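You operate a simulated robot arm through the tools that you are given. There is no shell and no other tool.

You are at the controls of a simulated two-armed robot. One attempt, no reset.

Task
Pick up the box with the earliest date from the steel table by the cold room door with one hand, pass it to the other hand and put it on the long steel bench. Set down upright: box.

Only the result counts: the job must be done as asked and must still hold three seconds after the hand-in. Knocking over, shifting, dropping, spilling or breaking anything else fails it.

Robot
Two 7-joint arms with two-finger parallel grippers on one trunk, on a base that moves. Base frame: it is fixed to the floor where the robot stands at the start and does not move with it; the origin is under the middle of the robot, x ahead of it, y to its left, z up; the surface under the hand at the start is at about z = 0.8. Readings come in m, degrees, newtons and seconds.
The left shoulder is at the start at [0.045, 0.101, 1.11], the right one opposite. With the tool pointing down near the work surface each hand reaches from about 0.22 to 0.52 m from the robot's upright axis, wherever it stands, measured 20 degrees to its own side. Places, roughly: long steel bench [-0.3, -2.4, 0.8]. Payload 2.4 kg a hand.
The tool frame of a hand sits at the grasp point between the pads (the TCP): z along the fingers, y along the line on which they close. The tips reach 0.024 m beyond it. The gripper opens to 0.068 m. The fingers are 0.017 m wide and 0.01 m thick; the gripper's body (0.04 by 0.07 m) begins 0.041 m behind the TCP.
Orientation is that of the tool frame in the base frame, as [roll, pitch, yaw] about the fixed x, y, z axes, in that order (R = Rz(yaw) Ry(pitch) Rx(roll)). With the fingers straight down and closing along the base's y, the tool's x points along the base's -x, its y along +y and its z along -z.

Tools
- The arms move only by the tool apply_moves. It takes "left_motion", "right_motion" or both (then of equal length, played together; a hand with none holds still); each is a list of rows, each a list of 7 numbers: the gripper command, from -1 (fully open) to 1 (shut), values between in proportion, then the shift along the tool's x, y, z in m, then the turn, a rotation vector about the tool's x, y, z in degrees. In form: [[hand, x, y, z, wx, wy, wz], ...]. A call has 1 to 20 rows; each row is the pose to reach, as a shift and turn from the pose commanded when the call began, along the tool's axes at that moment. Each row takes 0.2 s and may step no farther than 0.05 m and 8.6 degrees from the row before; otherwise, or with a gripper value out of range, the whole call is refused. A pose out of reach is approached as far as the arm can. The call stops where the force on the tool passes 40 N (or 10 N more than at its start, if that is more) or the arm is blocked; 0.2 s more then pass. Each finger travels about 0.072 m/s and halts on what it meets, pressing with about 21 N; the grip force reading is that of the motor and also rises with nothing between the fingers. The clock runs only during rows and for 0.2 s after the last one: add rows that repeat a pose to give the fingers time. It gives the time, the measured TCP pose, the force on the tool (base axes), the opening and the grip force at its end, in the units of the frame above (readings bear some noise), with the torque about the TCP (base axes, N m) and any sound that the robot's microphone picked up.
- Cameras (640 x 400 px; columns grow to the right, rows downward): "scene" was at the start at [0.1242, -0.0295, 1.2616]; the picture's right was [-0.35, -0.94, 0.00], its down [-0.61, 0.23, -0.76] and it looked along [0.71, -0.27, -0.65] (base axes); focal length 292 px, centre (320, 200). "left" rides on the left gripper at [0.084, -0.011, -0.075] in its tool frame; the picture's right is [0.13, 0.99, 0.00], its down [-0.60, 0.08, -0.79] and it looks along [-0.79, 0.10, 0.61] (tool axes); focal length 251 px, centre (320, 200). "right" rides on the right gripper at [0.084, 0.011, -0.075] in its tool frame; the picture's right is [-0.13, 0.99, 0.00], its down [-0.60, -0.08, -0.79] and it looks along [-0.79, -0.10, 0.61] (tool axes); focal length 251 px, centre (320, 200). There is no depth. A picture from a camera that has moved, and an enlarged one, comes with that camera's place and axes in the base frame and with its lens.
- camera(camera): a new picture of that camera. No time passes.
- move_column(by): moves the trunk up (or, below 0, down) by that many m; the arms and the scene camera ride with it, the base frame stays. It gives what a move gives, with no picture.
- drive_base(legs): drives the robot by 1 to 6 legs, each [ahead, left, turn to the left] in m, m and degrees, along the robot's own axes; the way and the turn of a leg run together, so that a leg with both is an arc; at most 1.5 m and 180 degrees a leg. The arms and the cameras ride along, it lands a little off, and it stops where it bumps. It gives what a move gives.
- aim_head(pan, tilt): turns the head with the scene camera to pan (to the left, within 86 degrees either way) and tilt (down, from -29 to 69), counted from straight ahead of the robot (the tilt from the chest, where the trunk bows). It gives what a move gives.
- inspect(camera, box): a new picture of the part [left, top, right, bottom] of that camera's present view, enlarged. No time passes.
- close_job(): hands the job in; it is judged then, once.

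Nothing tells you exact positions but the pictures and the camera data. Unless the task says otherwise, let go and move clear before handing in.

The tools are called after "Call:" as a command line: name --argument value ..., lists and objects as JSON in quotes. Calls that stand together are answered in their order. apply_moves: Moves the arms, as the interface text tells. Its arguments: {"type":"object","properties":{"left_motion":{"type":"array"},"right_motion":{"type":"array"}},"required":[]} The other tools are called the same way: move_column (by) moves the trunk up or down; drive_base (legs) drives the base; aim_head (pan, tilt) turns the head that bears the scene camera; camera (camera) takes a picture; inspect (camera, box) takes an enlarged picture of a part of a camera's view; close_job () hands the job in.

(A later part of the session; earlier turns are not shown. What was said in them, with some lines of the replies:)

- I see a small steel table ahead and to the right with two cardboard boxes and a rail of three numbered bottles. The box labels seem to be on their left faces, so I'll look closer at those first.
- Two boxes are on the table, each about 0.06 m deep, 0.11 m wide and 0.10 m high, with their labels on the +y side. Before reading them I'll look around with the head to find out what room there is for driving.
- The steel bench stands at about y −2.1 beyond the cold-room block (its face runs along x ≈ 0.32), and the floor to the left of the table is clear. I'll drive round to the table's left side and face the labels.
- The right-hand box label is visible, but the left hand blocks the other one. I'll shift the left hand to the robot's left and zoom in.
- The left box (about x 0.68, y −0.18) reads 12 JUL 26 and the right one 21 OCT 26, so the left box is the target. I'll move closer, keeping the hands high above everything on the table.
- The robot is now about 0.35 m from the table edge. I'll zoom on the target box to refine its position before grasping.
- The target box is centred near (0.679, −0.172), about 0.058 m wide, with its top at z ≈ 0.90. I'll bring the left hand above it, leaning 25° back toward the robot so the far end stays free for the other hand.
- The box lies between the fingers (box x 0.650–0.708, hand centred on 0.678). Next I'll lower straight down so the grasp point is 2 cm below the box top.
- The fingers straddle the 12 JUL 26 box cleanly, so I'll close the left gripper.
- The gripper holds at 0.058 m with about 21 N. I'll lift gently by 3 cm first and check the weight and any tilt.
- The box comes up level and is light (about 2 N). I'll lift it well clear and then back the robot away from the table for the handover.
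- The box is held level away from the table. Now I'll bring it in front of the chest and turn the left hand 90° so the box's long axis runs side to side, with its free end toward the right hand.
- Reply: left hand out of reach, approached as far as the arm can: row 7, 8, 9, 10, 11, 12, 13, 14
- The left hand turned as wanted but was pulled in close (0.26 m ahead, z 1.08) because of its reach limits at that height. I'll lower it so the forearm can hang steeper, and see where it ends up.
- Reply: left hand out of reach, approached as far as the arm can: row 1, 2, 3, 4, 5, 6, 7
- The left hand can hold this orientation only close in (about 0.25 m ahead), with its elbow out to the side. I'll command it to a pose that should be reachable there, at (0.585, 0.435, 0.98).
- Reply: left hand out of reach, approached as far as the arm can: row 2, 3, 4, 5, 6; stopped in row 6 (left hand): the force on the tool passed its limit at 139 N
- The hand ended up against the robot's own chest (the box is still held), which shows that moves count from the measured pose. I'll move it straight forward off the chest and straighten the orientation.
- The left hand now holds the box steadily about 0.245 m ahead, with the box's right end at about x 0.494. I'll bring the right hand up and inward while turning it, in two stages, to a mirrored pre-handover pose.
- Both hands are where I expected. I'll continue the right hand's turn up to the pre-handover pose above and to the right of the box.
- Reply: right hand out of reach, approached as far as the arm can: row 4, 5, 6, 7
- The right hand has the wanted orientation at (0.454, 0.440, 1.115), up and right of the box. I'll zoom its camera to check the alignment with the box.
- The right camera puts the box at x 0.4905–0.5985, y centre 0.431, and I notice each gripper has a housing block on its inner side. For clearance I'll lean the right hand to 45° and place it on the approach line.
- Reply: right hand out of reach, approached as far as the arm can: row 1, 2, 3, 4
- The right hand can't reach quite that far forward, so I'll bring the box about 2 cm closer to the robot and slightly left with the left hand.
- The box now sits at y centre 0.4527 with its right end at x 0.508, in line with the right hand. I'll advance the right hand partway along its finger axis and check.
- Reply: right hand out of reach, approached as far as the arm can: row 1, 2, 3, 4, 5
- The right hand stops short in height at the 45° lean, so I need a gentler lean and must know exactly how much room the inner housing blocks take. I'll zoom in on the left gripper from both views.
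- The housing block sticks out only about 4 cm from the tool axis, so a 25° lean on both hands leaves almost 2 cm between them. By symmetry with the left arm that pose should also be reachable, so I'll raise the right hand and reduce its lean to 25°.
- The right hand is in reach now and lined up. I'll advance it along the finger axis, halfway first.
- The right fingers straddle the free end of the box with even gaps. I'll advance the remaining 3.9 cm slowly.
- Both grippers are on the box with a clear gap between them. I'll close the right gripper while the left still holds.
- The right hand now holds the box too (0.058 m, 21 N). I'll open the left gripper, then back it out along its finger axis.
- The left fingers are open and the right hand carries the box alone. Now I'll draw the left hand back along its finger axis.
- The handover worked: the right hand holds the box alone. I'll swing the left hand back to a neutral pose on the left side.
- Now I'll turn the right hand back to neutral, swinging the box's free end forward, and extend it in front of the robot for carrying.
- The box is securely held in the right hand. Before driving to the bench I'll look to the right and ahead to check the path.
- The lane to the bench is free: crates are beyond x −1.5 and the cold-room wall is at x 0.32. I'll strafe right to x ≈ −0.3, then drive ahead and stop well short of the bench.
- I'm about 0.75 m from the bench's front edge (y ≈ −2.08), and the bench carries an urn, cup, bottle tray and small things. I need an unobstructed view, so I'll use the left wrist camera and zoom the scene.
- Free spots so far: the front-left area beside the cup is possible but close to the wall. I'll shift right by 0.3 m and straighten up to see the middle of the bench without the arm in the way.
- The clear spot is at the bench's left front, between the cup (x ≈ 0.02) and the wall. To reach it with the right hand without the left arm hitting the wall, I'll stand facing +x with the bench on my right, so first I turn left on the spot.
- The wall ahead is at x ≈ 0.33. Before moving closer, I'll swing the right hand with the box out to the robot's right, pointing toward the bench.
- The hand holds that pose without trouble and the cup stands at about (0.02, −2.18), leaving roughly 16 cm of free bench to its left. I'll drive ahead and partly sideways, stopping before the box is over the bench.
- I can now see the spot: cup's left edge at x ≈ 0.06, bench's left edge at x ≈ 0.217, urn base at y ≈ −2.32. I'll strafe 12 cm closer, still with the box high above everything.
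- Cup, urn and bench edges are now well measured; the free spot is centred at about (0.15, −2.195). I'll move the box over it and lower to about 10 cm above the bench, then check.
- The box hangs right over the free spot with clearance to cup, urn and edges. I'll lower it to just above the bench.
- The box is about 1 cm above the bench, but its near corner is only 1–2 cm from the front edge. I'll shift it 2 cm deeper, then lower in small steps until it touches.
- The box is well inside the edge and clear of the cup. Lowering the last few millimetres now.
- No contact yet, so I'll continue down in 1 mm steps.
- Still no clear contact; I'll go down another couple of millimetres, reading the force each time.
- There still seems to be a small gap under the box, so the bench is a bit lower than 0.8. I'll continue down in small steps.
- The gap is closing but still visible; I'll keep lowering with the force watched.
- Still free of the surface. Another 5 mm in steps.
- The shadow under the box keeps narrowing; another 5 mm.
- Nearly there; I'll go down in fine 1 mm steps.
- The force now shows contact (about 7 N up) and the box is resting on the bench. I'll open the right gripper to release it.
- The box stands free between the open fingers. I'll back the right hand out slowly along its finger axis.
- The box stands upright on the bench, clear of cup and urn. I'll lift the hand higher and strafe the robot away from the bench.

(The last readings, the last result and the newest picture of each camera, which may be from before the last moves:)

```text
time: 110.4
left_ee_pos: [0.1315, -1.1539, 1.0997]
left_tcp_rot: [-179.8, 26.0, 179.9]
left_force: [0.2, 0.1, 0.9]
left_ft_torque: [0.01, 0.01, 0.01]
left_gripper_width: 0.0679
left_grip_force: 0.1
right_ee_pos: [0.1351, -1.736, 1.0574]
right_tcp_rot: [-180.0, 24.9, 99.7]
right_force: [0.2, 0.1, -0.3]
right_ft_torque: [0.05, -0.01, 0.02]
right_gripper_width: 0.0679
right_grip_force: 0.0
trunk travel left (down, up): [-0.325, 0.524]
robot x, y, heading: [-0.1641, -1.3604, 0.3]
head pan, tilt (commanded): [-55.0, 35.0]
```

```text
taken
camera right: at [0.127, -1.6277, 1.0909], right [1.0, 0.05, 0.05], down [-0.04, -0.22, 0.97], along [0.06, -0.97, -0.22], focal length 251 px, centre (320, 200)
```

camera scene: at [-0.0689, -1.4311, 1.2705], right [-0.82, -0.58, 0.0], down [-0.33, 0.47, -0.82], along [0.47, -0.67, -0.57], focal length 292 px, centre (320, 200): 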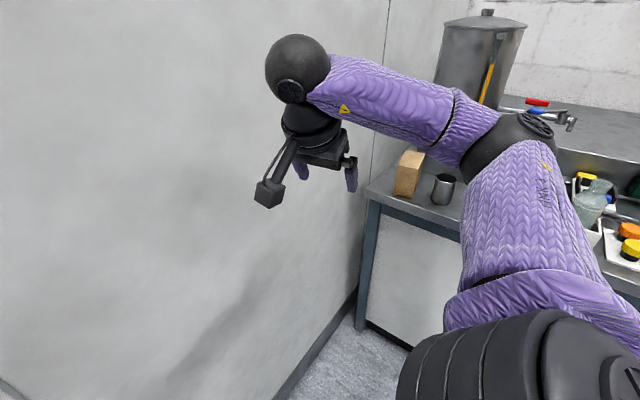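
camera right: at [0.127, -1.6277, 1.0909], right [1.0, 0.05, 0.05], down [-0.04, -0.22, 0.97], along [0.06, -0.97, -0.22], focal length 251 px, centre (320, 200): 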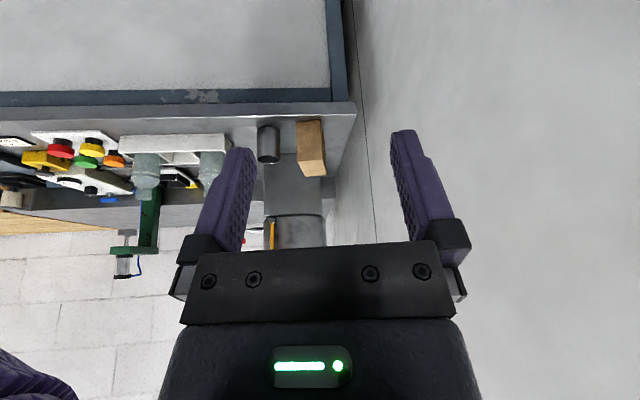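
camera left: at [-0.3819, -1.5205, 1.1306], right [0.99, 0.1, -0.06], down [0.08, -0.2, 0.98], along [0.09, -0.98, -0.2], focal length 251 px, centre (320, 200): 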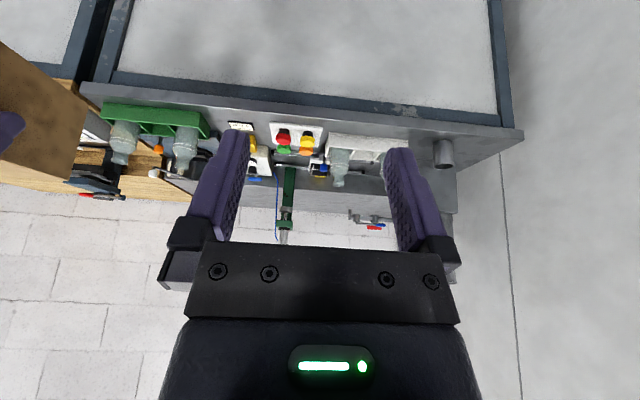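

The box stands on the bench and both hands are clear. One last zoom to confirm everything is upright and undisturbed.

Call:
inspect --camera "scene" --box '[350, 120, 480, 240]'

Call:
inspect --camera "right" --box '[0, 80, 380, 260]'

```text
3.33 times, centred on (415, 180) of scene
camera zoom: at [-0.0689, -1.4311, 1.2705], right [-0.82, -0.58, 0.0], down [-0.33, 0.47, -0.82], along [0.47, -0.67, -0.57], focal length 974 px, centre (3, 267)
```

zoom: 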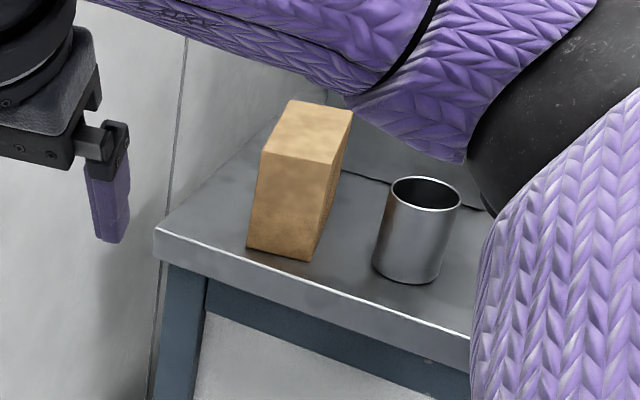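

```text
1.68 times, centred on (190, 170) of right
camera zoom: at [0.127, -1.6277, 1.0909], right [1.0, 0.05, 0.05], down [-0.04, -0.22, 0.97], along [0.06, -0.97, -0.22], focal length 424 px, centre (539, 250)
```

zoom: 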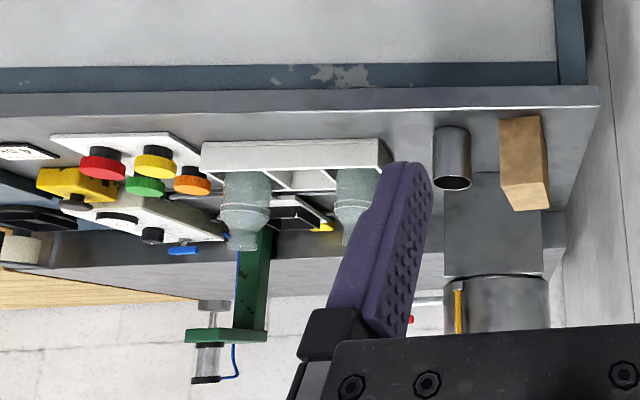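

The 12 JUL 26 box stands upright on the steel bench, nothing else has moved, and both hands are empty and clear. I'm handing in.

Call:
close_job

```text
The job is handed in.
```

The box dated 12 JUL 26 is standing upright on the long steel bench, and I've handed the job in. It was the earlier of the two; the other box is dated 21 OCT 26.

- **Pick-up and handover:** I lifted it from the table with the left hand and passed it to the right hand in front of the chest. While I was moving it into position for the handover, the left hand bumped the robot's own chest once. The box stayed in the grip.
- **Placement:** It is at the bench's left front, between the metal cup and the wall. That was the only spot I could find with enough free space.
- **Other items:** In the last pictures nothing else on the bench looked moved or knocked over. I last saw the table by the cold room door just before driving to the bench, and the other box and the three loggers were standing in place.

Both hands are empty and clear of the bench. No score or result came back with the hand-in.
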